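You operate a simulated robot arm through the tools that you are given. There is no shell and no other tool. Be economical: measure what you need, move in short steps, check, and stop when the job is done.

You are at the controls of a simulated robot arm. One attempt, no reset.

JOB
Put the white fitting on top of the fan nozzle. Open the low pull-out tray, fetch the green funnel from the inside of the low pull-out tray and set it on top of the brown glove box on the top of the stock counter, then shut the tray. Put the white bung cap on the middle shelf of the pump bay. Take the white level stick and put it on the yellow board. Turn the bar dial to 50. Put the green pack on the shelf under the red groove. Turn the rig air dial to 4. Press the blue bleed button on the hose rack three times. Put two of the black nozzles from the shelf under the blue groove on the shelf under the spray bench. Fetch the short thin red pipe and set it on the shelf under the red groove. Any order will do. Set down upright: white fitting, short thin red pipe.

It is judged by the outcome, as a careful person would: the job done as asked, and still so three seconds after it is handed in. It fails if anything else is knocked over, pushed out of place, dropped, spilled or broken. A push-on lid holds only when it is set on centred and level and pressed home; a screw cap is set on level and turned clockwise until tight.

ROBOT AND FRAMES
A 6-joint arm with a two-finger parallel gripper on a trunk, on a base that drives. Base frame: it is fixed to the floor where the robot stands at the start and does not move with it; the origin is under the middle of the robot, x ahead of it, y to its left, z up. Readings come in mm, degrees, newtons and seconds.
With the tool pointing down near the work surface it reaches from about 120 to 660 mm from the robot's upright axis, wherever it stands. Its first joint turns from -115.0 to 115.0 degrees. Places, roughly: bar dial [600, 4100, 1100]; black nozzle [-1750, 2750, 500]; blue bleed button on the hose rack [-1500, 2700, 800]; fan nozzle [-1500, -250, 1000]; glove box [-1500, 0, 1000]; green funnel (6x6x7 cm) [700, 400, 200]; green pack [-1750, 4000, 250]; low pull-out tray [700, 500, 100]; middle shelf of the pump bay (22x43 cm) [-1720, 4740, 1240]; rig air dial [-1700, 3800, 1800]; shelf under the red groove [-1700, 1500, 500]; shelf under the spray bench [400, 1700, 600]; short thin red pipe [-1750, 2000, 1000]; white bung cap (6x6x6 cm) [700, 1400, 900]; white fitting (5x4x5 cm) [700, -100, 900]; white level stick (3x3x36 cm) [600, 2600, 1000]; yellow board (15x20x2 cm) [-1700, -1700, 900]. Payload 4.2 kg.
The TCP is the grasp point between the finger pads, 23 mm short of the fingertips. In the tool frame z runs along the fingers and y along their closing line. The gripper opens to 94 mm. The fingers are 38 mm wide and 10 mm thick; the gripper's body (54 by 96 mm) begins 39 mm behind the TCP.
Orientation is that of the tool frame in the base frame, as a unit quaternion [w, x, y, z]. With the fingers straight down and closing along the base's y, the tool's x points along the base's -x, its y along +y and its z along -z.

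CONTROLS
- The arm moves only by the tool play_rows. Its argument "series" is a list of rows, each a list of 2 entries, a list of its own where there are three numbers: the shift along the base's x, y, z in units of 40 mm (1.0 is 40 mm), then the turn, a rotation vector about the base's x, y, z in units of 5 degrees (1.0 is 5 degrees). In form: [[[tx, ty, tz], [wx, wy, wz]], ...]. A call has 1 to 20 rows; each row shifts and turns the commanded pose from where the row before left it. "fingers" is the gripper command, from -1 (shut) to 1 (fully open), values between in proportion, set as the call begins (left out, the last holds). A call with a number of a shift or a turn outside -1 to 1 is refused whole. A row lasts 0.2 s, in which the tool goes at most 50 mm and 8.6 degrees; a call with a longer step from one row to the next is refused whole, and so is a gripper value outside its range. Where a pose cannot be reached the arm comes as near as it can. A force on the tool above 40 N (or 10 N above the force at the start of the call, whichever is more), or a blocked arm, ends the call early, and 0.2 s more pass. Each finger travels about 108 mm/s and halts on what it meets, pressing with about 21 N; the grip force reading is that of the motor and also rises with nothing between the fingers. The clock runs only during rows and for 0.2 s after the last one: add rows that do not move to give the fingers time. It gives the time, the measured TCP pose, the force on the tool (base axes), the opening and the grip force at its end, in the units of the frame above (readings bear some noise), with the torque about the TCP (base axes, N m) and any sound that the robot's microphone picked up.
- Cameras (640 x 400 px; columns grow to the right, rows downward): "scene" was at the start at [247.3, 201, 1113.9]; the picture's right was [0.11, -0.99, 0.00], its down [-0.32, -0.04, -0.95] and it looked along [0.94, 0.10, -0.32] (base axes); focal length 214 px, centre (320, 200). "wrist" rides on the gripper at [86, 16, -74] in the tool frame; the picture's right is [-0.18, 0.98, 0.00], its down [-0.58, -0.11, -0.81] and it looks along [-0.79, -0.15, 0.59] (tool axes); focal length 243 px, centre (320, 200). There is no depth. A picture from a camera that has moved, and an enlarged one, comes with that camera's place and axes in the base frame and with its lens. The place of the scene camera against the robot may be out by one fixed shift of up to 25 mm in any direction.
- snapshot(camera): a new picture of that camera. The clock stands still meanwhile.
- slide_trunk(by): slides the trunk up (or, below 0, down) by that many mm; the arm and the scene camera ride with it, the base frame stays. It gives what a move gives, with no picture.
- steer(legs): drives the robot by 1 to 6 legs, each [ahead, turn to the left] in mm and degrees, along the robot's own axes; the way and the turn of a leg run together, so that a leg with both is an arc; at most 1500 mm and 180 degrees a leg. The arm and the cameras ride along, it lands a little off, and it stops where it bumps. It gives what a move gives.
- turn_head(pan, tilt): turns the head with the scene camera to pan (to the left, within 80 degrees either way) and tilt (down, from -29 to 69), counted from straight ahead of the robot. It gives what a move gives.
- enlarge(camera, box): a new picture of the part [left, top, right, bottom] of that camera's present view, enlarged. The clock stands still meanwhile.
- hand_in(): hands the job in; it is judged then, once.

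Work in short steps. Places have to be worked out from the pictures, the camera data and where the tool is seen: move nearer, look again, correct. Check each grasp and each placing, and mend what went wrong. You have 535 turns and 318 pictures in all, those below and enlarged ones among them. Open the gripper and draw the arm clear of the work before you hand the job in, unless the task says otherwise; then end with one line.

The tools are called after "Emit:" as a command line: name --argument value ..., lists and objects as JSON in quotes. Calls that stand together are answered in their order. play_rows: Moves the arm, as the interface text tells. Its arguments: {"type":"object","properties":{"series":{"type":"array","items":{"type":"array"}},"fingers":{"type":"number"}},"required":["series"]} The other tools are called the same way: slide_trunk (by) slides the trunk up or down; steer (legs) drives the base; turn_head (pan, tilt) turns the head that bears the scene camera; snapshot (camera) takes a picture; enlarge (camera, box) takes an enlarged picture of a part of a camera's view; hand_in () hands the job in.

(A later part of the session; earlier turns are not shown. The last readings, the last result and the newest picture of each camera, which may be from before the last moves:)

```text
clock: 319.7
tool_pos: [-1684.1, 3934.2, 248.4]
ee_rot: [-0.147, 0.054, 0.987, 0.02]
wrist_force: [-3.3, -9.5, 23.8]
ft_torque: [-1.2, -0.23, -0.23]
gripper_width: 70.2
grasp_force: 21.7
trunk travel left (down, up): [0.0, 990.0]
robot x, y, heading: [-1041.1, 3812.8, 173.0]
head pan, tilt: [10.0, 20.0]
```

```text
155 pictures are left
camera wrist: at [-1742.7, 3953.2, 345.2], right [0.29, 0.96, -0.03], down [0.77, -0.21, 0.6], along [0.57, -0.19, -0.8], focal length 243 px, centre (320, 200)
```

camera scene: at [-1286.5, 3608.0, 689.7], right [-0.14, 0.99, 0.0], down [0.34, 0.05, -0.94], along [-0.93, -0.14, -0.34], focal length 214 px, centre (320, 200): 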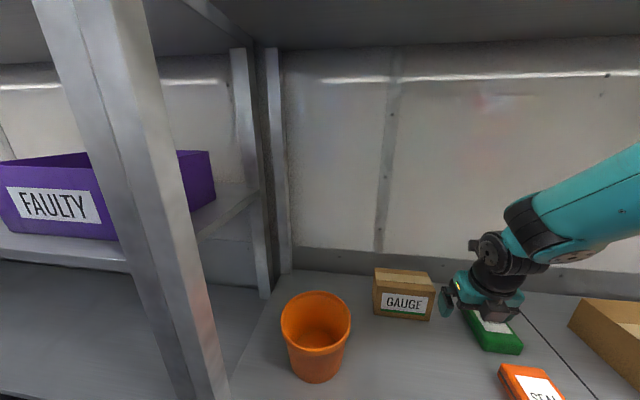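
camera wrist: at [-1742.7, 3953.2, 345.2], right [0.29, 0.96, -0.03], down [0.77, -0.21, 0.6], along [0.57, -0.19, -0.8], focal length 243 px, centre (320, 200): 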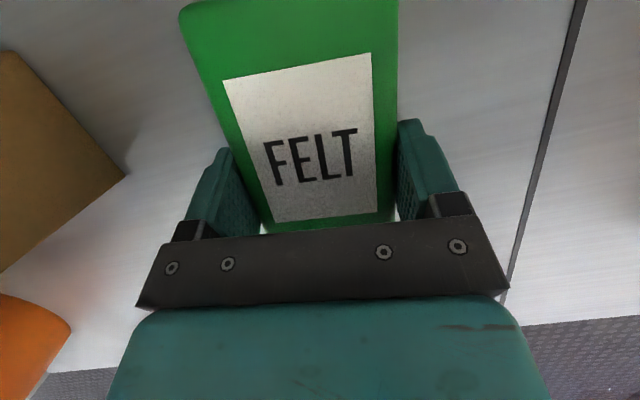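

Gripped (70 mm). Lift 45 mm and back out.

Emit:
play_rows --series '[[[0, 0, 0.4], [0, 0, 0]], [[0, 0, 0.5], [0, 0, 0]], [[0, 0, 0.5], [0, 0, 0]], [[0, 0, 0], [0, 0, 0]]]'

Emit:
snapshot --camera "wrist"

Emit:
steer --legs '[[-450, 0]]'

Emit:
snapshot --camera "scene"

```text
clock: 320.7
tool_pos: [-1682.6, 3933.7, 303.1]
ee_rot: [-0.146, 0.054, 0.987, 0.022]
wrist_force: [-0.6, -0.2, -1.3]
ft_torque: [0.02, -0.02, -0.01]
gripper_width: 69.8
grasp_force: 20.9
trunk travel left (down, up): [0.0, 990.0]
robot x, y, heading: [-1040.0, 3818.8, 173.0]
head pan, tilt: [10.0, 20.0]
```

```text
154 pictures are left
camera wrist: at [-1742.2, 3953.7, 399.4], right [0.29, 0.96, -0.03], down [0.77, -0.21, 0.6], along [0.57, -0.19, -0.8], focal length 243 px, centre (320, 200)
```

wrist: 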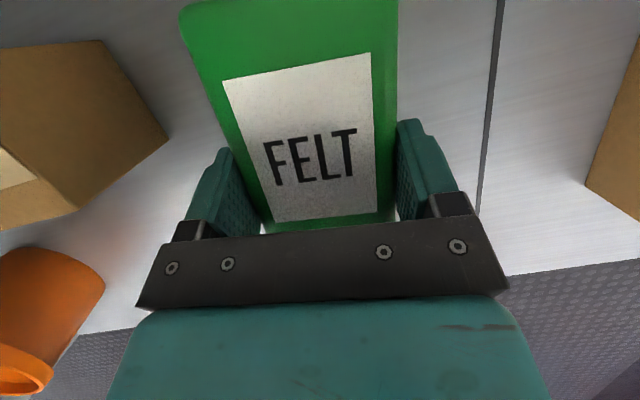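

```text
clock: 323.4
tool_pos: [-1229.3, 3881.3, 303.5]
ee_rot: [-0.146, 0.056, 0.988, 0.022]
wrist_force: [-0.1, -0.8, -0.7]
ft_torque: [0.02, 0.0, -0.01]
gripper_width: 69.8
grasp_force: 20.8
trunk travel left (down, up): [0.0, 990.0]
robot x, y, heading: [-588.4, 3760.8, 172.8]
head pan, tilt: [10.0, 20.0]
```

```text
153 pictures are left
camera scene: at [-853.0, 3576.5, 689.7], right [-0.05, 1.0, 0.0], down [0.34, 0.02, -0.94], along [-0.94, -0.04, -0.34], focal length 214 px, centre (320, 200)
```

scene: 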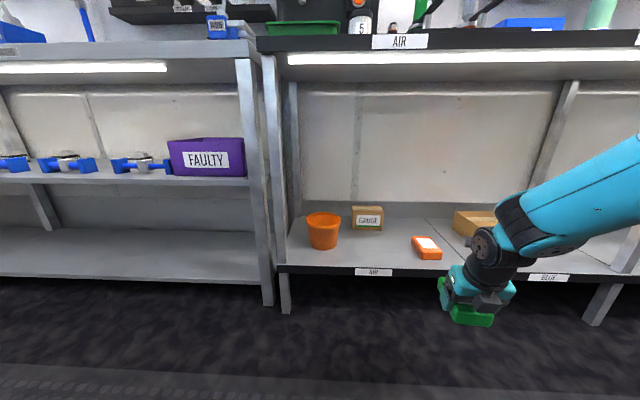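

Pack is held. Drive down the aisle to the red groove at y≈1500.

Emit:
steer --legs '[[0, 97], [1400, 0], [880, 0], [0, -88]]'

Emit:
slide_trunk --by 300

Emit:
turn_head --pan 0 --tilt 20

Emit:
snapshot --camera "scene"

```text
clock: 342.7
tool_pos: [-1296.4, 1482.4, 302.9]
ee_rot: [-0.147, -0.002, 0.989, 0.013]
wrist_force: [0.4, -0.2, -0.9]
ft_torque: [0.0, 0.0, -0.02]
gripper_width: 69.9
grasp_force: 21.1
trunk travel left (down, up): [0.0, 990.0]
robot x, y, heading: [-643.2, 1438.2, 179.5]
head pan, tilt: [10.0, 20.0]
```

```text
clock: 345.7
tool_pos: [-1297.4, 1483.2, 603.6]
ee_rot: [-0.147, -0.003, 0.989, 0.013]
wrist_force: [0.3, -0.2, -0.6]
ft_torque: [0.01, -0.01, 0.03]
gripper_width: 70.0
grasp_force: 20.9
trunk travel left (down, up): [-300.0, 690.0]
robot x, y, heading: [-642.0, 1440.0, 179.4]
head pan, tilt: [10.0, 20.0]
```

```text
clock: 346.5
tool_pos: [-1296.4, 1484.0, 602.7]
ee_rot: [-0.147, -0.003, 0.989, 0.013]
wrist_force: [0.5, -0.4, -0.8]
ft_torque: [0.0, 0.0, -0.01]
gripper_width: 69.8
grasp_force: 21.2
trunk travel left (down, up): [-300.0, 690.0]
robot x, y, heading: [-642.9, 1435.3, 179.7]
head pan, tilt: [0.0, 20.0]
```

```text
152 pictures are left
camera scene: at [-887.6, 1241.0, 989.7], right [0.01, 1.0, 0.0], down [0.34, 0.0, -0.94], along [-0.94, 0.01, -0.34], focal length 214 px, centre (320, 200)
```

scene: 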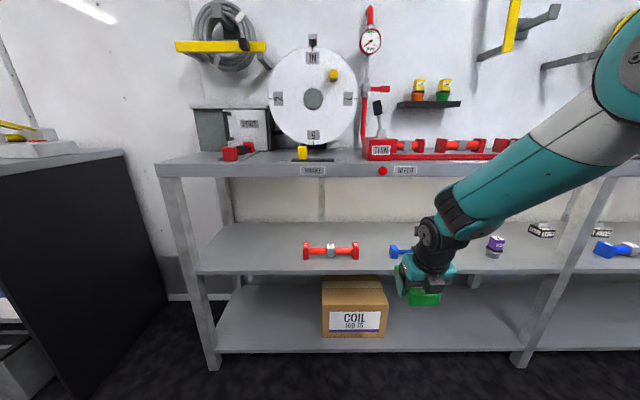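

Emit:
enlarge --camera "scene" --box '[180, 200, 640, 300]'

Emit:
enlarge --camera "scene" --box '[340, 100, 640, 260]'

Emit:
snapshot --camera "wrist"

```text
1.39 times, centred on (410, 250) of scene
camera zoom: at [-887.6, 1241.0, 989.7], right [0.01, 1.0, 0.0], down [0.34, 0.0, -0.94], along [-0.94, 0.01, -0.34], focal length 298 px, centre (195, 130)
```

zoom: 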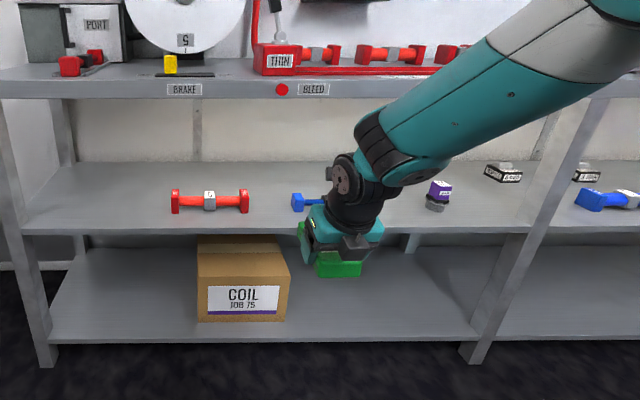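

```text
2.13 times, centred on (490, 180) of scene
camera zoom: at [-887.6, 1241.0, 989.7], right [0.01, 1.0, 0.0], down [0.34, 0.0, -0.94], along [-0.94, 0.01, -0.34], focal length 458 px, centre (-43, 243)
```

zoom: 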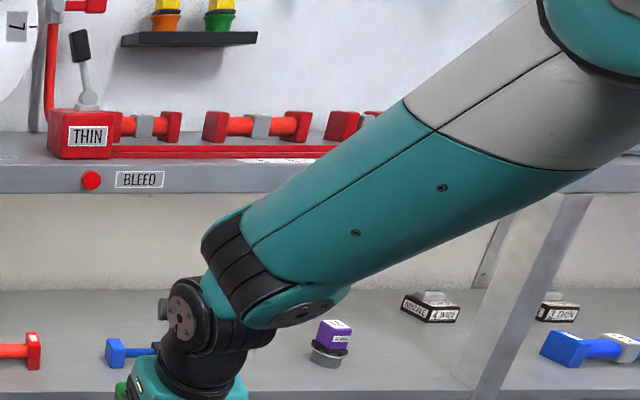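

```text
149 pictures are left
camera wrist: at [-1357.5, 1495.0, 699.3], right [0.18, 0.98, -0.03], down [0.79, -0.12, 0.6], along [0.59, -0.13, -0.8], focal length 243 px, centre (320, 200)
```

wrist: 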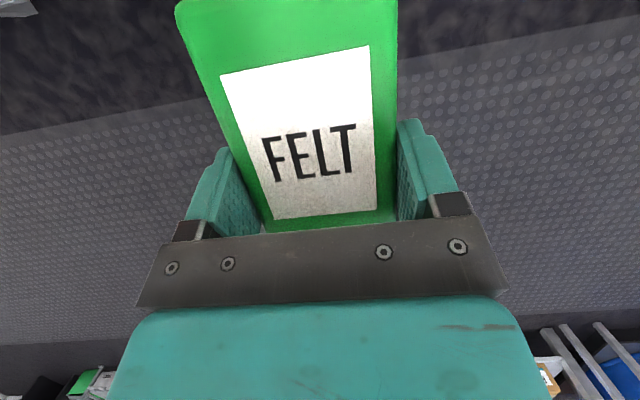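

Under-bench clearance needs a flatter arm. I lower the trunk and tilt the tool to ~45° while raising the arm, keeping the pack around z≈590.

Emit:
slide_trunk --by -300

Emit:
play_rows --series '[[[0.2, 0, 0.75], [0, 0, 0]], [[0.2, 0, 0.75], [0, 0, 0]], [[0.2, 0, 0.75], [0, 0, 0]], [[0.2, 0, 0.75], [0, 0.9, 0]], [[0, 0, 0.75], [0, 0.9, 0]], [[0, 0, 0.75], [0, 0.9, 0]], [[0, 0, 0.75], [0, 0.9, 0]], [[0, 0, 0.75], [0, 0.9, 0]], [[0, 0, 0.75], [0, 0.9, 0]], [[0, 0, 0.5], [0, 0, 0]]]'

Emit:
snapshot --camera "scene"

```text
clock: 349.5
tool_pos: [-1297.2, 1482.8, 302.9]
ee_rot: [-0.147, -0.002, 0.989, 0.013]
wrist_force: [-0.4, 0.3, -0.4]
ft_torque: [-0.01, -0.04, -0.01]
gripper_width: 69.8
grasp_force: 21.0
trunk travel left (down, up): [0.0, 990.0]
robot x, y, heading: [-645.0, 1434.5, 179.6]
head pan, tilt: [0.0, 20.0]
```

```text
clock: 351.7
tool_pos: [-1254.1, 1452.4, 573.0]
ee_rot: [-0.375, 0.004, 0.927, 0.011]
wrist_force: [0.0, -0.6, -0.3]
ft_torque: [-0.02, -0.04, 0.0]
gripper_width: 69.5
grasp_force: 20.8
out of reach, approached as far as the arm can: row 6, 7, 8, 9, 10
trunk travel left (down, up): [0.0, 990.0]
robot x, y, heading: [-641.6, 1436.6, 179.4]
head pan, tilt: [0.0, 20.0]
```

```text
148 pictures are left
camera scene: at [-887.6, 1241.0, 689.7], right [0.01, 1.0, 0.0], down [0.34, 0.0, -0.94], along [-0.94, 0.01, -0.34], focal length 214 px, centre (320, 200)
```

scene: 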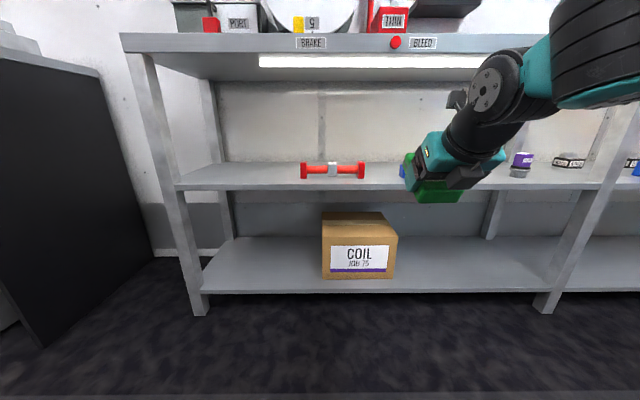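

Tool at 44° tilt, forearm level. Raise 25 mm, extend the arm 140 mm, then check.

Emit:
slide_trunk --by 28

Emit:
play_rows --series '[[[-0.7, -0.05, 0], [0, 0, 0]], [[-0.7, -0.05, 0], [0, 0, 0]], [[-0.7, -0.05, 0], [0, 0, 0]], [[-0.7, -0.05, 0], [0, 0, 0]], [[-0.7, -0.05, 0], [0, 0, 0]]]'

Emit:
snapshot --camera "scene"

Emit:
snapshot --camera "wrist"

```text
clock: 352.4
tool_pos: [-1254.6, 1452.7, 602.2]
ee_rot: [-0.375, 0.004, 0.927, 0.011]
wrist_force: [0.9, 0.2, -0.8]
ft_torque: [0.01, -0.04, -0.02]
gripper_width: 69.8
grasp_force: 21.1
trunk travel left (down, up): [-28.0, 962.0]
robot x, y, heading: [-645.1, 1437.7, 179.8]
head pan, tilt: [0.0, 20.0]
```

```text
clock: 353.6
tool_pos: [-1382.8, 1420.2, 577.2]
ee_rot: [-0.375, 0.008, 0.927, 0.007]
wrist_force: [-0.7, -0.1, -0.8]
ft_torque: [0.0, 0.0, 0.01]
gripper_width: 69.6
grasp_force: 21.3
out of reach, approached as far as the arm can: row 1, 2, 3, 4, 5
trunk travel left (down, up): [-28.0, 962.0]
robot x, y, heading: [-646.4, 1436.8, 179.4]
head pan, tilt: [0.0, 20.0]
```

```text
147 pictures are left
camera scene: at [-887.6, 1241.1, 717.8], right [0.01, 1.0, 0.0], down [0.34, 0.0, -0.94], along [-0.94, 0.01, -0.34], focal length 214 px, centre (320, 200)
```

scene: 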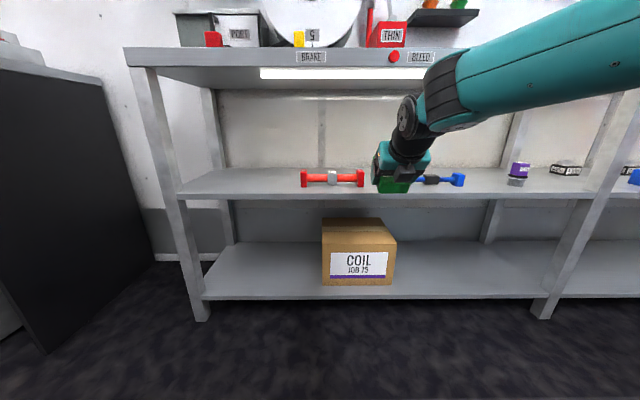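

```text
146 pictures are left
camera wrist: at [-1391.6, 1433.9, 691.0], right [0.15, 0.98, -0.12], down [0.98, -0.13, 0.17], along [0.15, -0.14, -0.98], focal length 243 px, centre (320, 200)
```

wrist: 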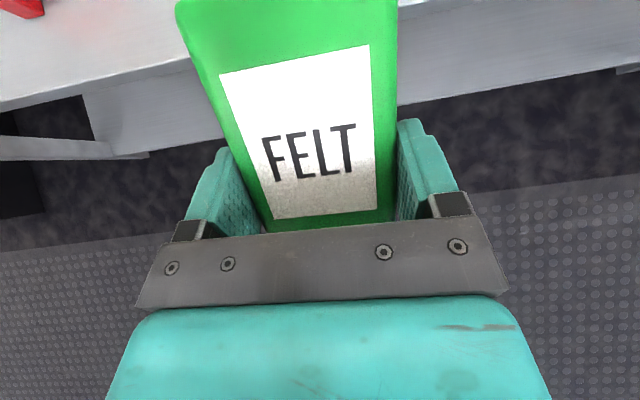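

I'll use the free left part of this shelf (y≈1060). Back off, shift the robot 350 mm toward −y and face the shelf again.

Emit:
steer --legs '[[-200, 0], [0, 90], [352, 0], [0, -90]]'

Emit:
snapshot --camera "scene"

```text
clock: 364.8
tool_pos: [-1166.0, 1039.5, 577.5]
ee_rot: [-0.375, -0.014, 0.927, -0.002]
wrist_force: [0.1, 0.3, -0.9]
ft_torque: [-0.05, -0.04, -0.04]
gripper_width: 69.6
grasp_force: 20.8
trunk travel left (down, up): [-28.0, 962.0]
robot x, y, heading: [-425.7, 1090.6, -177.8]
head pan, tilt: [0.0, 20.0]
```

```text
145 pictures are left
camera scene: at [-664.5, 883.2, 717.7], right [-0.04, 1.0, 0.0], down [0.34, 0.01, -0.94], along [-0.94, -0.04, -0.34], focal length 214 px, centre (320, 200)
```

scene: 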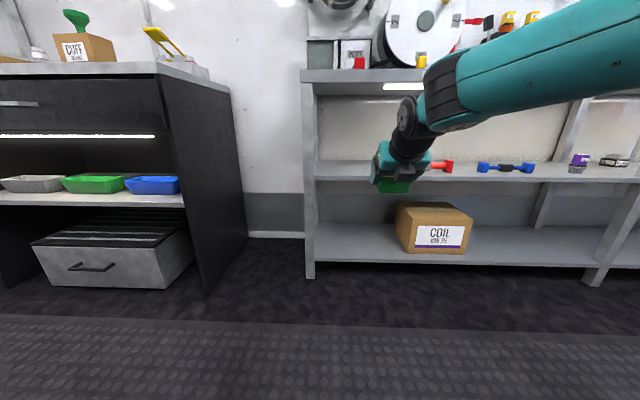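

Square up (−2.2°) and drive in 400 mm, then check clearance.

Emit:
steer --legs '[[0, -2.4], [400, 0]]'

Emit:
snapshot --camera "scene"

Emit:
snapshot --camera "wrist"

```text
clock: 367.6
tool_pos: [-1550.7, 1072.5, 577.3]
ee_rot: [-0.376, 0.006, 0.927, 0.007]
wrist_force: [-0.3, -0.6, -1.2]
ft_torque: [0.01, -0.01, 0.0]
gripper_width: 69.4
grasp_force: 20.9
trunk travel left (down, up): [-28.0, 962.0]
robot x, y, heading: [-811.5, 1090.9, 179.4]
head pan, tilt: [0.0, 20.0]
```

```text
144 pictures are left
camera scene: at [-1055.2, 895.7, 717.7], right [0.01, 1.0, 0.0], down [0.34, 0.0, -0.94], along [-0.94, 0.01, -0.34], focal length 214 px, centre (320, 200)
```

scene: 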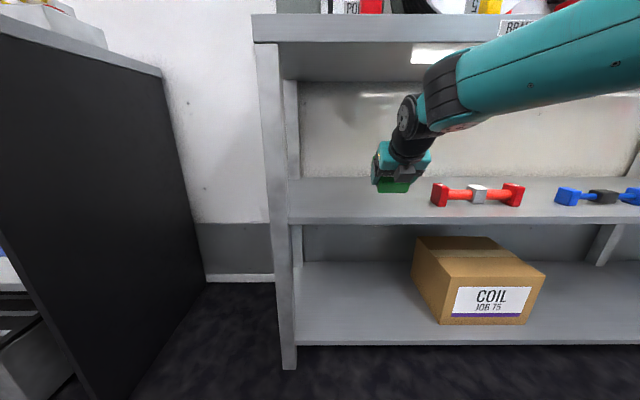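

```text
143 pictures are left
camera wrist: at [-1559.6, 1086.5, 690.9], right [0.15, 0.98, -0.12], down [0.98, -0.13, 0.17], along [0.15, -0.14, -0.98], focal length 243 px, centre (320, 200)
```

wrist: 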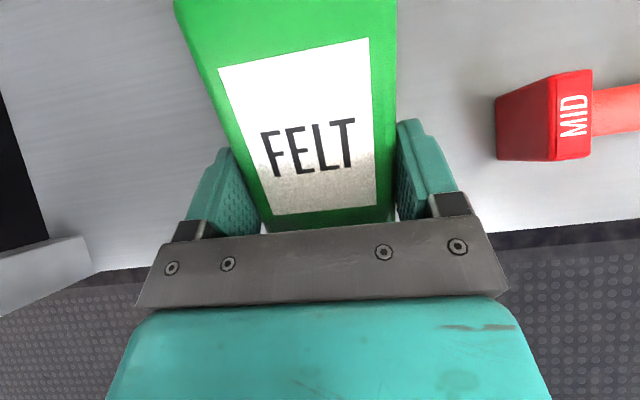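

Clear. Advance another 110 mm.

Emit:
steer --legs '[[110, 0]]'

Emit:
snapshot --camera "scene"

```text
clock: 368.8
tool_pos: [-1660.1, 1070.9, 577.3]
ee_rot: [-0.375, 0.006, 0.927, 0.006]
wrist_force: [-1.2, -0.3, -0.2]
ft_torque: [-0.02, 0.0, -0.01]
gripper_width: 69.5
grasp_force: 20.4
trunk travel left (down, up): [-28.0, 962.0]
robot x, y, heading: [-921.7, 1094.4, 179.9]
head pan, tilt: [0.0, 20.0]
```

```text
142 pictures are left
camera scene: at [-1165.5, 895.8, 717.7], right [0.0, 1.0, 0.0], down [0.34, 0.0, -0.94], along [-0.94, 0.0, -0.34], focal length 214 px, centre (320, 200)
```

scene: 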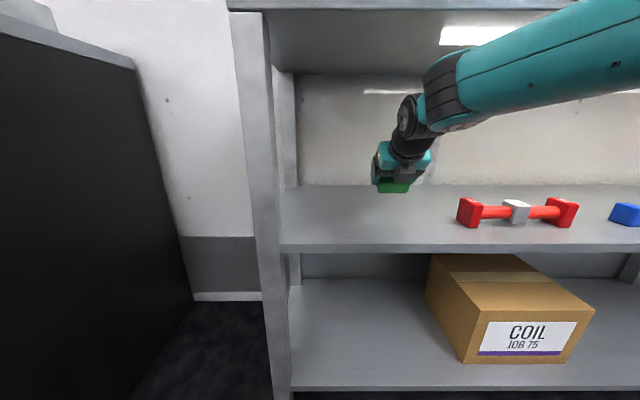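

Lower gradually and feel for the shelf.

Emit:
slide_trunk --by -22

Emit:
play_rows --series '[[[0, 0, -0.12], [0, 0, 0]], [[0, 0, 0], [0, 0, 0]]]'

Emit:
snapshot --camera "wrist"

Emit:
enlarge --camera "scene" --box '[320, 60, 520, 260]'

```text
clock: 369.5
tool_pos: [-1659.7, 1071.7, 555.8]
ee_rot: [-0.375, 0.006, 0.927, 0.007]
wrist_force: [-0.1, -0.1, -0.3]
ft_torque: [0.01, 0.0, 0.0]
gripper_width: 69.6
grasp_force: 20.9
trunk travel left (down, up): [-6.0, 984.0]
robot x, y, heading: [-923.3, 1096.1, 179.9]
head pan, tilt: [0.0, 20.0]
```

```text
clock: 370.1
tool_pos: [-1660.5, 1071.7, 550.3]
ee_rot: [-0.376, 0.006, 0.927, 0.006]
wrist_force: [-0.7, 0.3, -1.2]
ft_torque: [0.03, -0.05, -0.01]
gripper_width: 69.5
grasp_force: 21.2
trunk travel left (down, up): [-6.0, 984.0]
robot x, y, heading: [-922.1, 1096.2, 180.1]
head pan, tilt: [0.0, 20.0]
```

```text
141 pictures are left
camera wrist: at [-1670.5, 1085.9, 664.2], right [0.15, 0.98, -0.12], down [0.98, -0.13, 0.17], along [0.16, -0.14, -0.98], focal length 243 px, centre (320, 200)
```

wrist: 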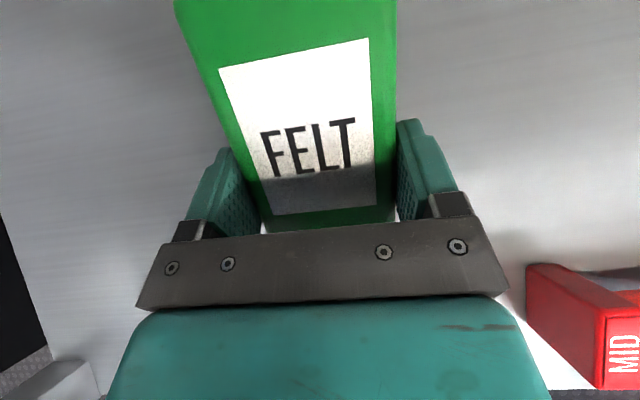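

```text
2.00 times, centred on (420, 160) of scene
camera zoom: at [-1165.5, 895.8, 695.7], right [0.0, 1.0, 0.0], down [0.34, 0.0, -0.94], along [-0.94, 0.0, -0.34], focal length 429 px, centre (120, 280)
```

zoom: 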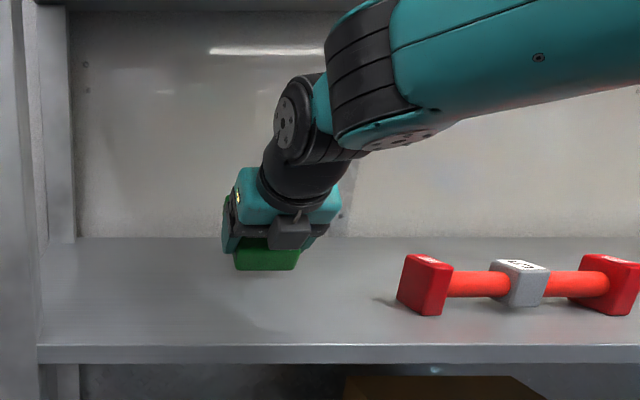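

Keep lowering in small increments.

Emit:
play_rows --series '[[[0, 0, -0.1], [0, 0, 0]], [[0, 0, -0.1], [0, 0, 0]], [[0, 0, 0], [0, 0, 0]]]'

Emit:
play_rows --series '[[[0, 0, -0.1], [0, 0, 0]], [[0, 0, 0], [0, 0, 0]]]'

Emit:
play_rows --series '[[[0, 0, -0.1], [0, 0, 0]], [[0, 0, 0], [0, 0, 0]]]'

```text
clock: 370.9
tool_pos: [-1658.8, 1071.9, 542.8]
ee_rot: [-0.376, 0.007, 0.927, 0.007]
wrist_force: [-0.3, -0.7, -0.6]
ft_torque: [0.03, -0.03, 0.01]
gripper_width: 69.5
grasp_force: 20.5
trunk travel left (down, up): [-6.0, 984.0]
robot x, y, heading: [-922.6, 1094.8, 179.8]
head pan, tilt: [0.0, 20.0]
```

```text
clock: 371.5
tool_pos: [-1660.7, 1071.0, 541.2]
ee_rot: [-0.379, 0.005, 0.925, 0.006]
wrist_force: [-0.5, 3.1, 20.9]
ft_torque: [-0.01, -0.37, -0.06]
gripper_width: 69.8
grasp_force: 21.1
trunk travel left (down, up): [-6.0, 984.0]
robot x, y, heading: [-918.7, 1092.2, 179.9]
head pan, tilt: [0.0, 20.0]
```

```text
clock: 372.1
tool_pos: [-1660.0, 1071.6, 532.6]
ee_rot: [-0.375, 0.006, 0.927, 0.006]
wrist_force: [-1.4, -1.4, 12.6]
ft_torque: [-0.41, -0.16, -0.02]
gripper_width: 69.6
grasp_force: 21.0
trunk travel left (down, up): [-6.0, 984.0]
robot x, y, heading: [-919.7, 1094.5, 180.0]
head pan, tilt: [0.0, 20.0]
```

Emit:
play_rows --series '[[[0, 0, -0.08], [0, 0, 0]], [[0, 0, 0], [0, 0, 0]]]'

Emit:
enlarge --camera "scene" --box '[360, 120, 460, 220]'

Emit:
snapshot --camera "wrist"

```text
clock: 372.7
tool_pos: [-1662.3, 1071.0, 531.4]
ee_rot: [-0.376, 0.005, 0.927, 0.006]
wrist_force: [1.5, -4.0, 14.9]
ft_torque: [-0.35, -0.36, -0.06]
gripper_width: 69.8
grasp_force: 20.9
trunk travel left (down, up): [-6.0, 984.0]
robot x, y, heading: [-926.3, 1095.7, 179.9]
head pan, tilt: [0.0, 20.0]
```

```text
4.00 times, centred on (410, 170) of scene
camera zoom: at [-1165.1, 895.6, 695.9], right [0.0, 1.0, 0.0], down [0.34, 0.0, -0.94], along [-0.94, 0.0, -0.34], focal length 858 px, centre (-40, 320)
```

zoom: 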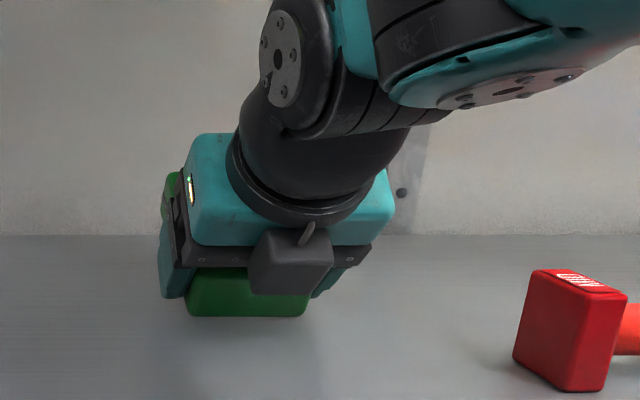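

```text
138 pictures are left
camera wrist: at [-1671.1, 1084.8, 644.9], right [0.15, 0.98, -0.12], down [0.98, -0.12, 0.17], along [0.15, -0.14, -0.98], focal length 243 px, centre (320, 200)
```

wrist: 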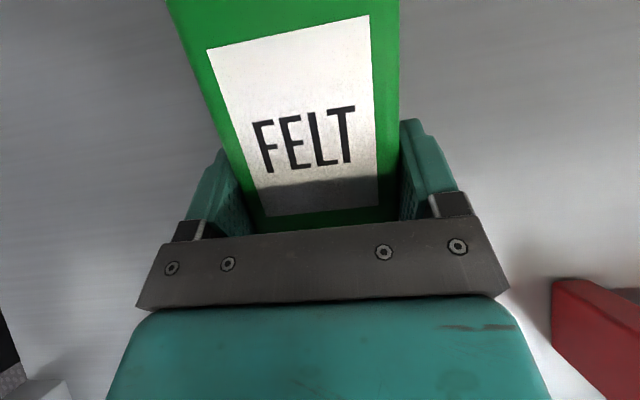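

The pack's near edge rests on the shelf, nose up. I level the tool by 15° to flatten the pack, then lower again.

Emit:
play_rows --series '[[[0, 0, 0.1], [0, -1, 0]], [[0, 0, 0], [0, -1, 0]], [[0, 0, 0], [0, -1, 0]], [[0, 0, 0], [0, 0, 0]]]'

Emit:
enlarge --camera "scene" --box '[320, 60, 520, 260]'

```text
clock: 373.7
tool_pos: [-1660.7, 1070.2, 533.3]
ee_rot: [-0.251, 0.008, 0.968, 0.003]
wrist_force: [1.0, 0.1, -0.8]
ft_torque: [0.02, 0.0, 0.01]
gripper_width: 69.4
grasp_force: 20.9
trunk travel left (down, up): [-6.0, 984.0]
robot x, y, heading: [-921.2, 1093.4, 180.0]
head pan, tilt: [0.0, 20.0]
```

```text
2.00 times, centred on (420, 160) of scene
camera zoom: at [-1165.5, 895.8, 695.7], right [0.0, 1.0, 0.0], down [0.34, 0.0, -0.94], along [-0.94, 0.0, -0.34], focal length 429 px, centre (120, 280)
```

zoom: 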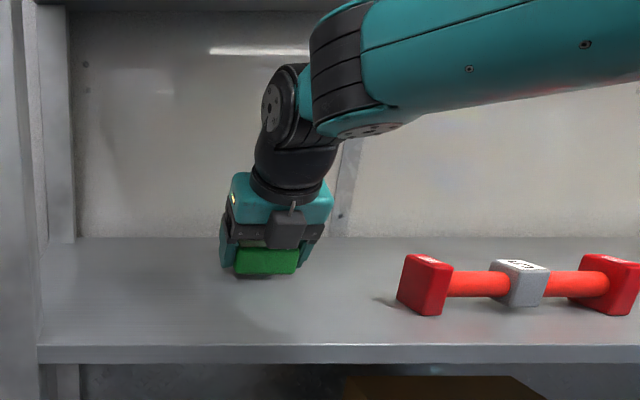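

Emit:
play_rows --series '[[[0, 0, 0], [0, -1, 0]], [[0, 0, -0.1], [0, 0, 0]], [[0, 0, -0.1], [0, 0, 0]], [[0, 0, 0], [0, 0, 0]]]'

Emit:
enlarge --camera "scene" --box '[360, 120, 460, 220]'

```text
clock: 374.7
tool_pos: [-1657.7, 1066.9, 528.6]
ee_rot: [-0.217, 0.008, 0.976, 0.003]
wrist_force: [4.6, -0.2, 11.7]
ft_torque: [-0.47, -0.21, 0.17]
gripper_width: 69.4
grasp_force: 21.0
out of reach, approached as far as the arm can: row 1
trunk travel left (down, up): [-6.0, 984.0]
robot x, y, heading: [-923.1, 1095.4, 179.8]
head pan, tilt: [0.0, 20.0]
stopped in row 4: the force on the tool passed its limit at 42 N (the readings are from after the stop); the commanded pose is now the measured one
```

```text
4.00 times, centred on (410, 170) of scene
camera zoom: at [-1165.2, 895.9, 695.5], right [0.0, 1.0, 0.0], down [0.34, 0.0, -0.94], along [-0.94, 0.0, -0.34], focal length 858 px, centre (-40, 320)
```

zoom: 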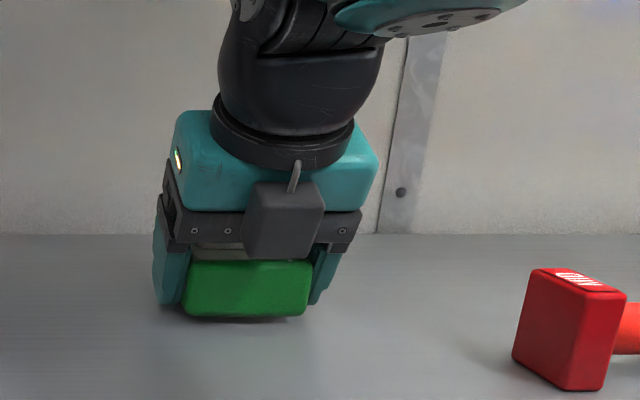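

Pack sits flat on the shelf. Release, lift 6 mm, and back straight out.

Emit:
play_rows --series '[[[0, 0, 0.02], [0, 0, 0]], [[0, 0, 0.05], [0, 0, 0]], [[0, 0, 0.1], [0, 0, 0]]]' --fingers 1

Emit:
snapshot --camera "wrist"

Emit:
steer --legs '[[-350, 0]]'

Emit:
snapshot --camera "scene"

```text
clock: 375.5
tool_pos: [-1657.9, 1065.6, 531.7]
ee_rot: [-0.213, 0.007, 0.977, 0.002]
wrist_force: [-1.0, 1.2, -0.1]
ft_torque: [-0.03, 0.0, 0.01]
gripper_width: 94.1
grasp_force: 0.1
trunk travel left (down, up): [-6.0, 984.0]
robot x, y, heading: [-923.0, 1094.1, 179.6]
head pan, tilt: [0.0, 20.0]
```

```text
135 pictures are left
camera wrist: at [-1705.1, 1080.6, 636.2], right [0.18, 0.98, -0.08], down [0.86, -0.12, 0.49], along [0.47, -0.15, -0.87], focal length 243 px, centre (320, 200)
```

wrist: 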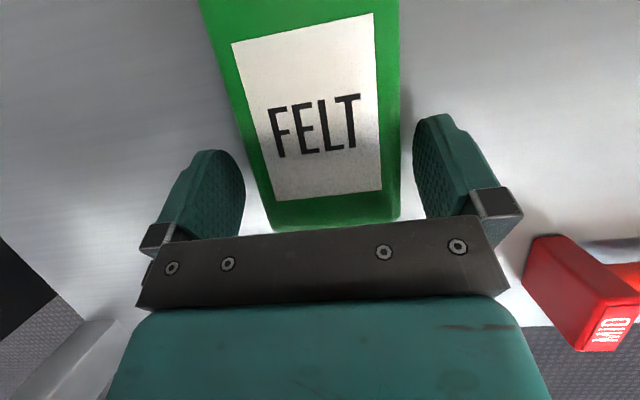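

```text
clock: 377.8
tool_pos: [-1312.6, 1067.0, 533.7]
ee_rot: [-0.215, 0.01, 0.977, 0.003]
wrist_force: [0.2, -1.0, -0.5]
ft_torque: [-0.03, 0.0, 0.03]
gripper_width: 94.0
grasp_force: 0.0
trunk travel left (down, up): [-6.0, 984.0]
robot x, y, heading: [-577.7, 1090.6, 179.4]
head pan, tilt: [0.0, 20.0]
```

```text
134 pictures are left
camera scene: at [-821.5, 894.9, 695.7], right [0.01, 1.0, 0.0], down [0.34, 0.0, -0.94], along [-0.94, 0.01, -0.34], focal length 214 px, centre (320, 200)
```

scene: 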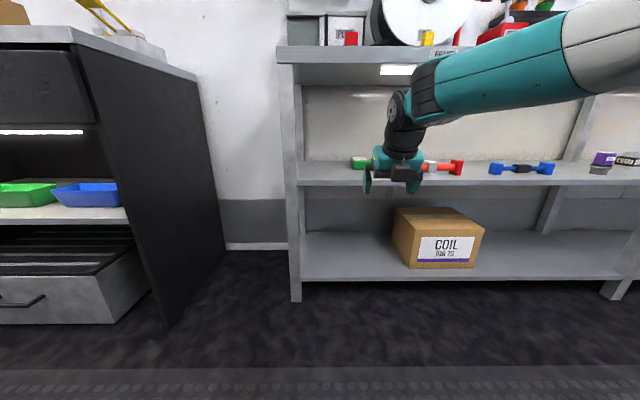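

Pack is placed. Now raise the trunk and look at the red pipes on the bench near y≈2000.

Emit:
slide_trunk --by 400

Emit:
slide_trunk --by 250

Emit:
steer --legs '[[0, -90], [800, 0], [0, 90]]'

Emit:
turn_head --pan 0 --tilt 25

Emit:
snapshot --camera "scene"

```text
clock: 381.6
tool_pos: [-1312.7, 1068.0, 933.1]
ee_rot: [-0.215, 0.01, 0.977, 0.002]
wrist_force: [0.4, 0.2, 0.6]
ft_torque: [0.0, -0.01, -0.02]
gripper_width: 94.2
grasp_force: 0.0
trunk travel left (down, up): [-406.0, 584.0]
robot x, y, heading: [-578.7, 1090.9, 179.6]
head pan, tilt: [0.0, 20.0]
```

```text
clock: 384.2
tool_pos: [-1313.7, 1068.0, 1183.0]
ee_rot: [-0.215, 0.011, 0.977, 0.003]
wrist_force: [-0.2, -0.1, 0.4]
ft_torque: [-0.02, -0.01, -0.03]
gripper_width: 94.0
grasp_force: 0.1
trunk travel left (down, up): [-656.0, 334.0]
robot x, y, heading: [-576.5, 1094.4, 179.2]
head pan, tilt: [0.0, 20.0]
```

```text
clock: 395.9
tool_pos: [-1347.7, 1809.6, 1184.3]
ee_rot: [-0.214, -0.019, 0.977, -0.005]
wrist_force: [-0.4, 0.1, 0.3]
ft_torque: [0.02, -0.01, 0.0]
gripper_width: 94.1
grasp_force: 0.2
trunk travel left (down, up): [-656.0, 334.0]
robot x, y, heading: [-616.1, 1882.1, -177.1]
head pan, tilt: [0.0, 20.0]
```

```text
clock: 396.6
tool_pos: [-1348.2, 1809.1, 1183.4]
ee_rot: [-0.215, -0.02, 0.976, -0.005]
wrist_force: [0.0, -1.0, 0.0]
ft_torque: [-0.02, -0.01, -0.01]
gripper_width: 93.7
grasp_force: 0.2
trunk travel left (down, up): [-656.0, 334.0]
robot x, y, heading: [-616.7, 1881.8, -177.0]
head pan, tilt: [0.0, 25.0]
```

```text
133 pictures are left
camera scene: at [-846.0, 1668.0, 1337.7], right [-0.05, 1.0, 0.0], down [0.42, 0.02, -0.91], along [-0.91, -0.05, -0.42], focal length 214 px, centre (320, 200)
```

scene: 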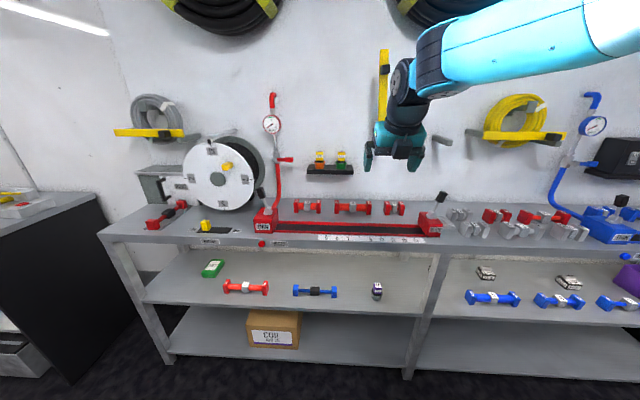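

Emit:
enlarge --camera "scene" --box '[240, 170, 420, 260]'

Emit:
enlarge --camera "scene" --box '[420, 180, 620, 320]'

```text
3.56 times, centred on (330, 215) of scene
camera zoom: at [-846.0, 1668.0, 1337.7], right [-0.05, 1.0, 0.0], down [0.42, 0.02, -0.91], along [-0.91, -0.05, -0.42], focal length 763 px, centre (284, 147)
```

zoom: 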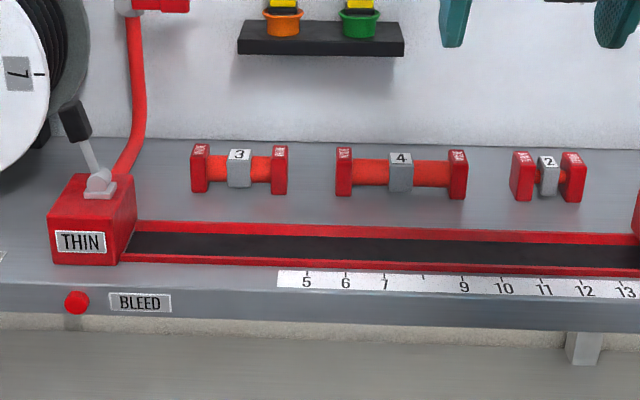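

```text
2.86 times, centred on (520, 250) of scene
camera zoom: at [-846.0, 1668.0, 1337.7], right [-0.05, 1.0, 0.0], down [0.42, 0.02, -0.91], along [-0.91, -0.05, -0.42], focal length 613 px, centre (-251, 57)
```

zoom: 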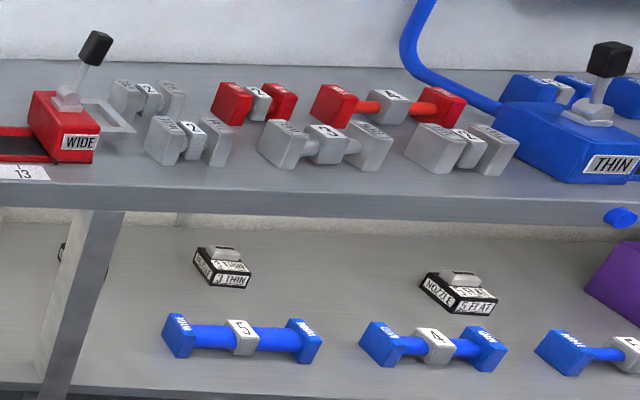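

Emit:
enlarge --camera "scene" --box '[375, 195, 415, 225]'

Emit:
enlarge --camera "scene" --box '[480, 195, 580, 245]'

Emit:
enlarge --camera "scene" --box '[285, 195, 385, 225]'

```text
13.33 times, centred on (395, 210) of scene
camera zoom: at [-846.0, 1668.0, 1337.7], right [-0.05, 1.0, 0.0], down [0.42, 0.02, -0.91], along [-0.91, -0.05, -0.42], focal length 2860 px, centre (-680, 67)
```

zoom: 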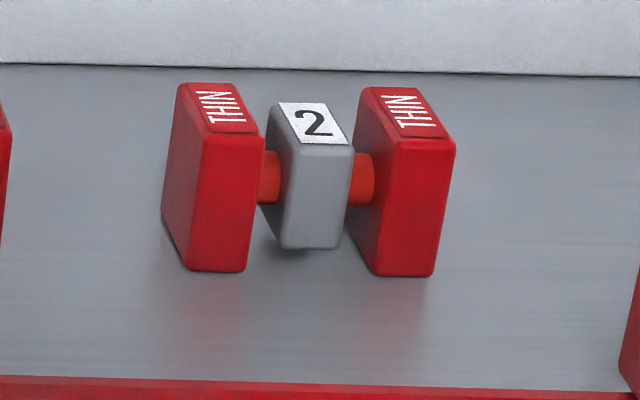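

```text
6.40 times, centred on (530, 220) of scene
camera zoom: at [-846.0, 1668.0, 1337.7], right [-0.05, 1.0, 0.0], down [0.42, 0.02, -0.91], along [-0.91, -0.05, -0.42], focal length 1373 px, centre (-1024, 72)
```

zoom: 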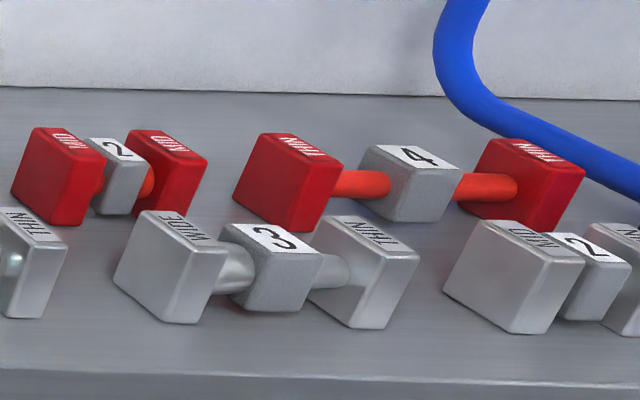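

```text
6.40 times, centred on (335, 210) of scene
camera zoom: at [-846.0, 1668.0, 1337.7], right [-0.05, 1.0, 0.0], down [0.42, 0.02, -0.91], along [-0.91, -0.05, -0.42], focal length 1373 px, centre (224, 136)
```

zoom: 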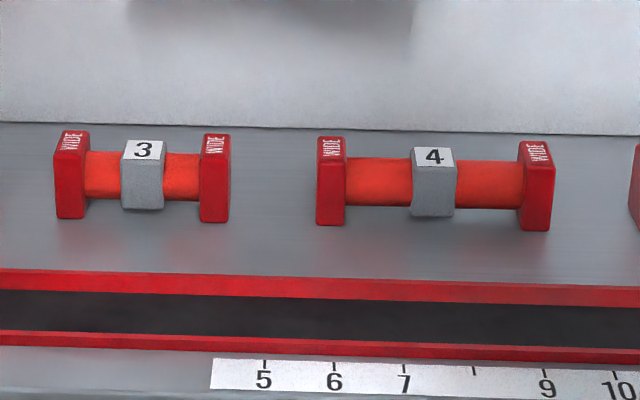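

The target is the THIN "2" pipe behind the rail (≈(-1685,1940)), lying labels-up. I untilt the tool and yaw it −90° so the fingers close along x.

Emit:
play_rows --series '[[[0, 0, 0], [0, -1, 0]], [[0, 0, 0], [0, -1, 0]], [[0, 0, 0], [0, -1, 0]], [[0, 0, 0], [0, -1, 0]], [[0, 0, 0], [0, -1, 0]], [[0, 0, 0], [0, 0, -1]], [[0, 0, 0], [0, 0, -1]], [[0, 0, 0], [0, 0, -1]], [[0, 0, 0], [0, 0, -1]], [[0, 0, 0], [0, 0, -1]], [[0, 0, 0], [0, 0, -1]], [[0, 0, 0], [0, 0, -1]], [[0, 0, 0], [0, 0, -1]], [[0, 0, 0], [0, 0, -1]], [[0, 0, 0], [0, 0, -1]], [[0, 0, 0], [0, 0, -1]], [[0, 0, 0], [0, 0, -1]], [[0, 0, 0], [0, 0, -1]], [[0, 0, 0], [0, 0, -1]], [[0, 0, 0], [0, 0, -1]]]'

Emit:
play_rows --series '[[[0, 0, 0], [0, 0, -1]], [[0, 0, 0], [0, 0, -1]], [[0, 0, 0], [0, 0, -1]]]' --fingers 0.6

```text
clock: 400.8
tool_pos: [-1348.5, 1810.3, 1182.8]
ee_rot: [-0.003, 0.595, 0.804, -0.008]
wrist_force: [0.2, 0.2, 0.1]
ft_torque: [0.02, -0.01, 0.03]
gripper_width: 94.0
grasp_force: 0.0
trunk travel left (down, up): [-656.0, 334.0]
robot x, y, heading: [-614.1, 1881.9, -176.9]
head pan, tilt: [0.0, 25.0]
```

```text
clock: 401.6
tool_pos: [-1348.1, 1809.6, 1182.7]
ee_rot: [-0.004, 0.694, 0.72, -0.007]
wrist_force: [-0.3, -0.2, 0.2]
ft_torque: [-0.01, 0.0, 0.01]
gripper_width: 75.1
grasp_force: 0.0
trunk travel left (down, up): [-656.0, 334.0]
robot x, y, heading: [-615.8, 1878.3, -177.0]
head pan, tilt: [0.0, 25.0]
```

The wall hook above suggests using the earlier tilted, y-closing pose instead (pipe ≈80 mm long, fits in 94). I rotate back +90° and re-tilt 25°.

Emit:
play_rows --series '[[[0, 0, 0], [0, 0, 1]], [[0, 0, 0], [0, 0, 1]], [[0, 0, 0], [0, 0, 1]], [[0, 0, 0], [0, 0, 1]], [[0, 0, 0], [0, 0, 1]], [[0, 0, 0], [0, 0, 1]], [[0, 0, 0], [0, 0, 1]], [[0, 0, 0], [0, 0, 1]], [[0, 0, 0], [0, 0, 1]], [[0, 0, 0], [0, 0, 1]], [[0, 0, 0], [0, 0, 1]], [[0, 0, 0], [0, 0, 1]], [[0, 0, 0], [0, 0, 1]], [[0, 0, 0], [0, 0, 1]], [[0, 0, 0], [0, 0, 1]], [[0, 0, 0], [0, 0, 1]], [[0, 0, 0], [0, 0, 1]], [[0, 0, 0], [0, 0, 0.8]]]' --fingers 1

Emit:
play_rows --series '[[[0, 0, 0], [0, 1, 0]], [[0, 0, 0], [0, 1, 0]], [[0, 0, 0], [0, 1, 0]], [[0, 0, 0], [0, 1, 0]], [[0, 0, 0], [0, 1, 0]]]'

Emit:
steer --legs '[[-100, 0], [0, -87], [110, 0], [0, 84]]'

Emit:
snapshot --camera "scene"

```text
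clock: 405.4
tool_pos: [-1348.9, 1809.3, 1183.0]
ee_rot: [0.002, -0.011, 1.0, -0.008]
wrist_force: [0.4, -0.5, -0.4]
ft_torque: [0.02, 0.0, -0.01]
gripper_width: 93.9
grasp_force: 0.1
trunk travel left (down, up): [-656.0, 334.0]
robot x, y, heading: [-614.5, 1879.7, -177.0]
head pan, tilt: [0.0, 25.0]
```

```text
clock: 406.6
tool_pos: [-1348.2, 1811.0, 1182.9]
ee_rot: [-0.215, -0.011, 0.976, -0.005]
wrist_force: [0.3, -0.9, -0.8]
ft_torque: [-0.03, -0.03, 0.01]
gripper_width: 94.1
grasp_force: 0.0
trunk travel left (down, up): [-656.0, 334.0]
robot x, y, heading: [-614.6, 1876.2, -177.0]
head pan, tilt: [0.0, 25.0]
```

```text
clock: 415.9
tool_pos: [-1259.0, 1961.3, 1183.4]
ee_rot: [-0.215, 0.013, 0.976, -0.001]
wrist_force: [-0.2, 0.5, -0.4]
ft_torque: [-0.01, -0.01, 0.02]
gripper_width: 94.0
grasp_force: 0.0
trunk travel left (down, up): [-656.0, 334.0]
robot x, y, heading: [-522.2, 1993.2, -179.7]
head pan, tilt: [0.0, 25.0]
```

```text
127 pictures are left
camera scene: at [-763.7, 1795.3, 1337.7], right [-0.01, 1.0, 0.0], down [0.42, 0.0, -0.91], along [-0.91, 0.0, -0.42], focal length 214 px, centre (320, 200)
```

scene: 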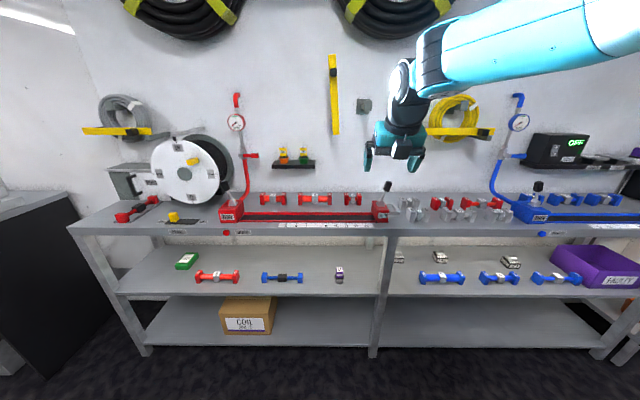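

Pipe ≈ (-1693,1950). Lower 200 in front of the bench, then drive 300 forward over the rail.

Emit:
slide_trunk --by -195

Emit:
steer --legs '[[300, 0]]'

Emit:
snapshot --camera "wrist"

Emit:
snapshot --camera "scene"

```text
clock: 418.0
tool_pos: [-1259.3, 1961.7, 988.0]
ee_rot: [-0.214, 0.013, 0.977, 0.0]
wrist_force: [0.0, 0.3, -0.2]
ft_torque: [0.01, 0.0, -0.01]
gripper_width: 94.1
grasp_force: 0.0
trunk travel left (down, up): [-461.0, 529.0]
robot x, y, heading: [-520.3, 1994.5, -179.7]
head pan, tilt: [0.0, 25.0]
```

```text
clock: 420.0
tool_pos: [-1546.5, 1958.8, 987.4]
ee_rot: [-0.215, 0.012, 0.977, -0.001]
wrist_force: [0.2, 0.6, 0.2]
ft_torque: [0.0, 0.02, 0.0]
gripper_width: 93.8
grasp_force: 0.1
trunk travel left (down, up): [-461.0, 529.0]
robot x, y, heading: [-813.8, 1992.6, -179.8]
head pan, tilt: [0.0, 25.0]
```

```text
126 pictures are left
camera wrist: at [-1592.9, 1975.0, 1091.7], right [0.19, 0.98, -0.08], down [0.86, -0.13, 0.49], along [0.47, -0.16, -0.87], focal length 243 px, centre (320, 200)
```

wrist: 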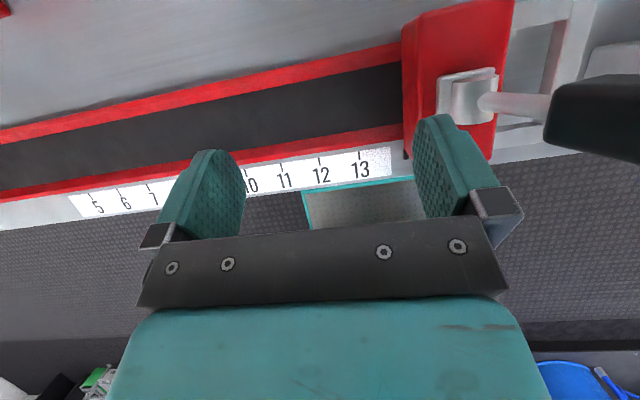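

```text
125 pictures are left
camera scene: at [-1050.8, 1793.2, 1142.7], right [-0.01, 1.0, 0.0], down [0.42, 0.0, -0.91], along [-0.91, -0.01, -0.42], focal length 214 px, centre (320, 200)
```

scene: 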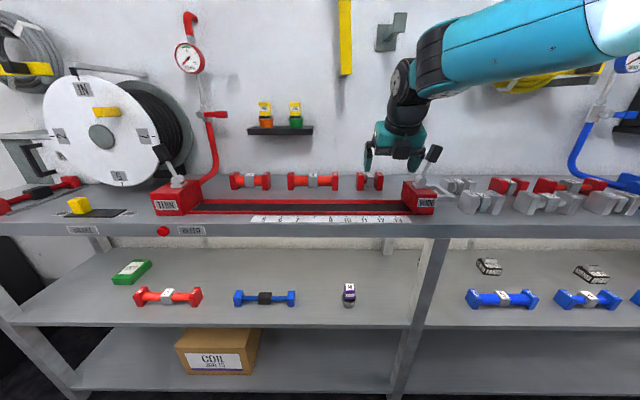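

Move toward the pipe: −60 x, −16 y at the same height, and look.

Emit:
play_rows --series '[[[-0.75, -0.2, 0], [0, 0, 0]], [[-0.75, -0.2, 0], [0, 0, 0]], [[0, 0, 0], [0, 0, 0]]]'

Emit:
snapshot --camera "wrist"

```text
clock: 420.8
tool_pos: [-1604.6, 1942.0, 982.2]
ee_rot: [-0.215, 0.015, 0.977, -0.005]
wrist_force: [-0.6, -0.3, 0.5]
ft_torque: [-0.05, 0.01, -0.04]
gripper_width: 93.9
grasp_force: 0.0
out of reach, approached as far as the arm can: row 2
trunk travel left (down, up): [-461.0, 529.0]
robot x, y, heading: [-810.3, 1995.2, -179.4]
head pan, tilt: [0.0, 25.0]
```

```text
124 pictures are left
camera wrist: at [-1650.2, 1960.3, 1085.3], right [0.19, 0.98, -0.09], down [0.86, -0.12, 0.49], along [0.47, -0.18, -0.87], focal length 243 px, centre (320, 200)
```

wrist: 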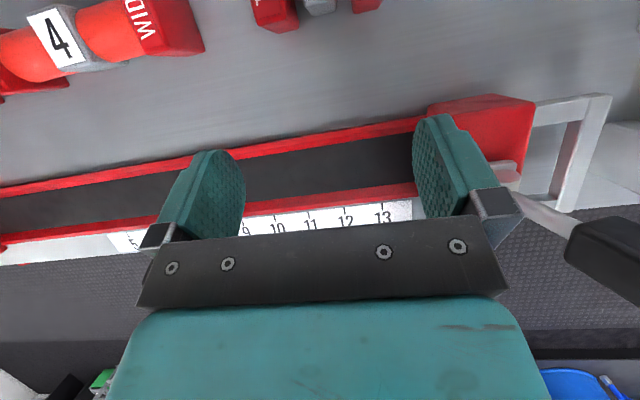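

Drive 75 mm forward and look again.

Emit:
steer --legs '[[70, 0]]'

Emit:
snapshot --camera "wrist"

```text
clock: 421.8
tool_pos: [-1675.1, 1943.5, 982.4]
ee_rot: [-0.216, 0.014, 0.976, -0.006]
wrist_force: [0.4, 0.4, 0.2]
ft_torque: [-0.04, -0.01, -0.01]
gripper_width: 94.0
grasp_force: 0.0
trunk travel left (down, up): [-461.0, 529.0]
robot x, y, heading: [-882.9, 1992.2, -179.5]
head pan, tilt: [0.0, 25.0]
```

```text
123 pictures are left
camera wrist: at [-1721.8, 1960.5, 1085.3], right [0.19, 0.98, -0.09], down [0.86, -0.12, 0.49], along [0.47, -0.18, -0.87], focal length 243 px, centre (320, 200)
```

wrist: 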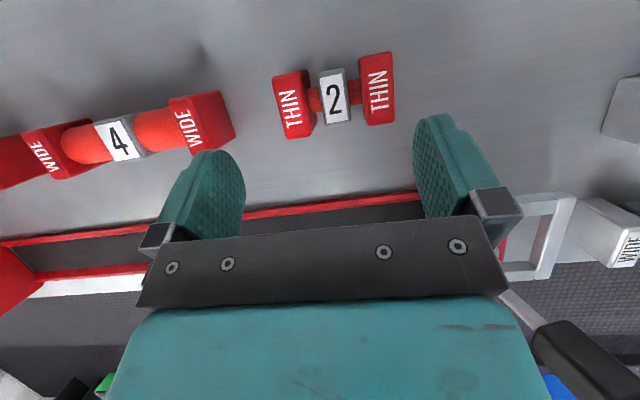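

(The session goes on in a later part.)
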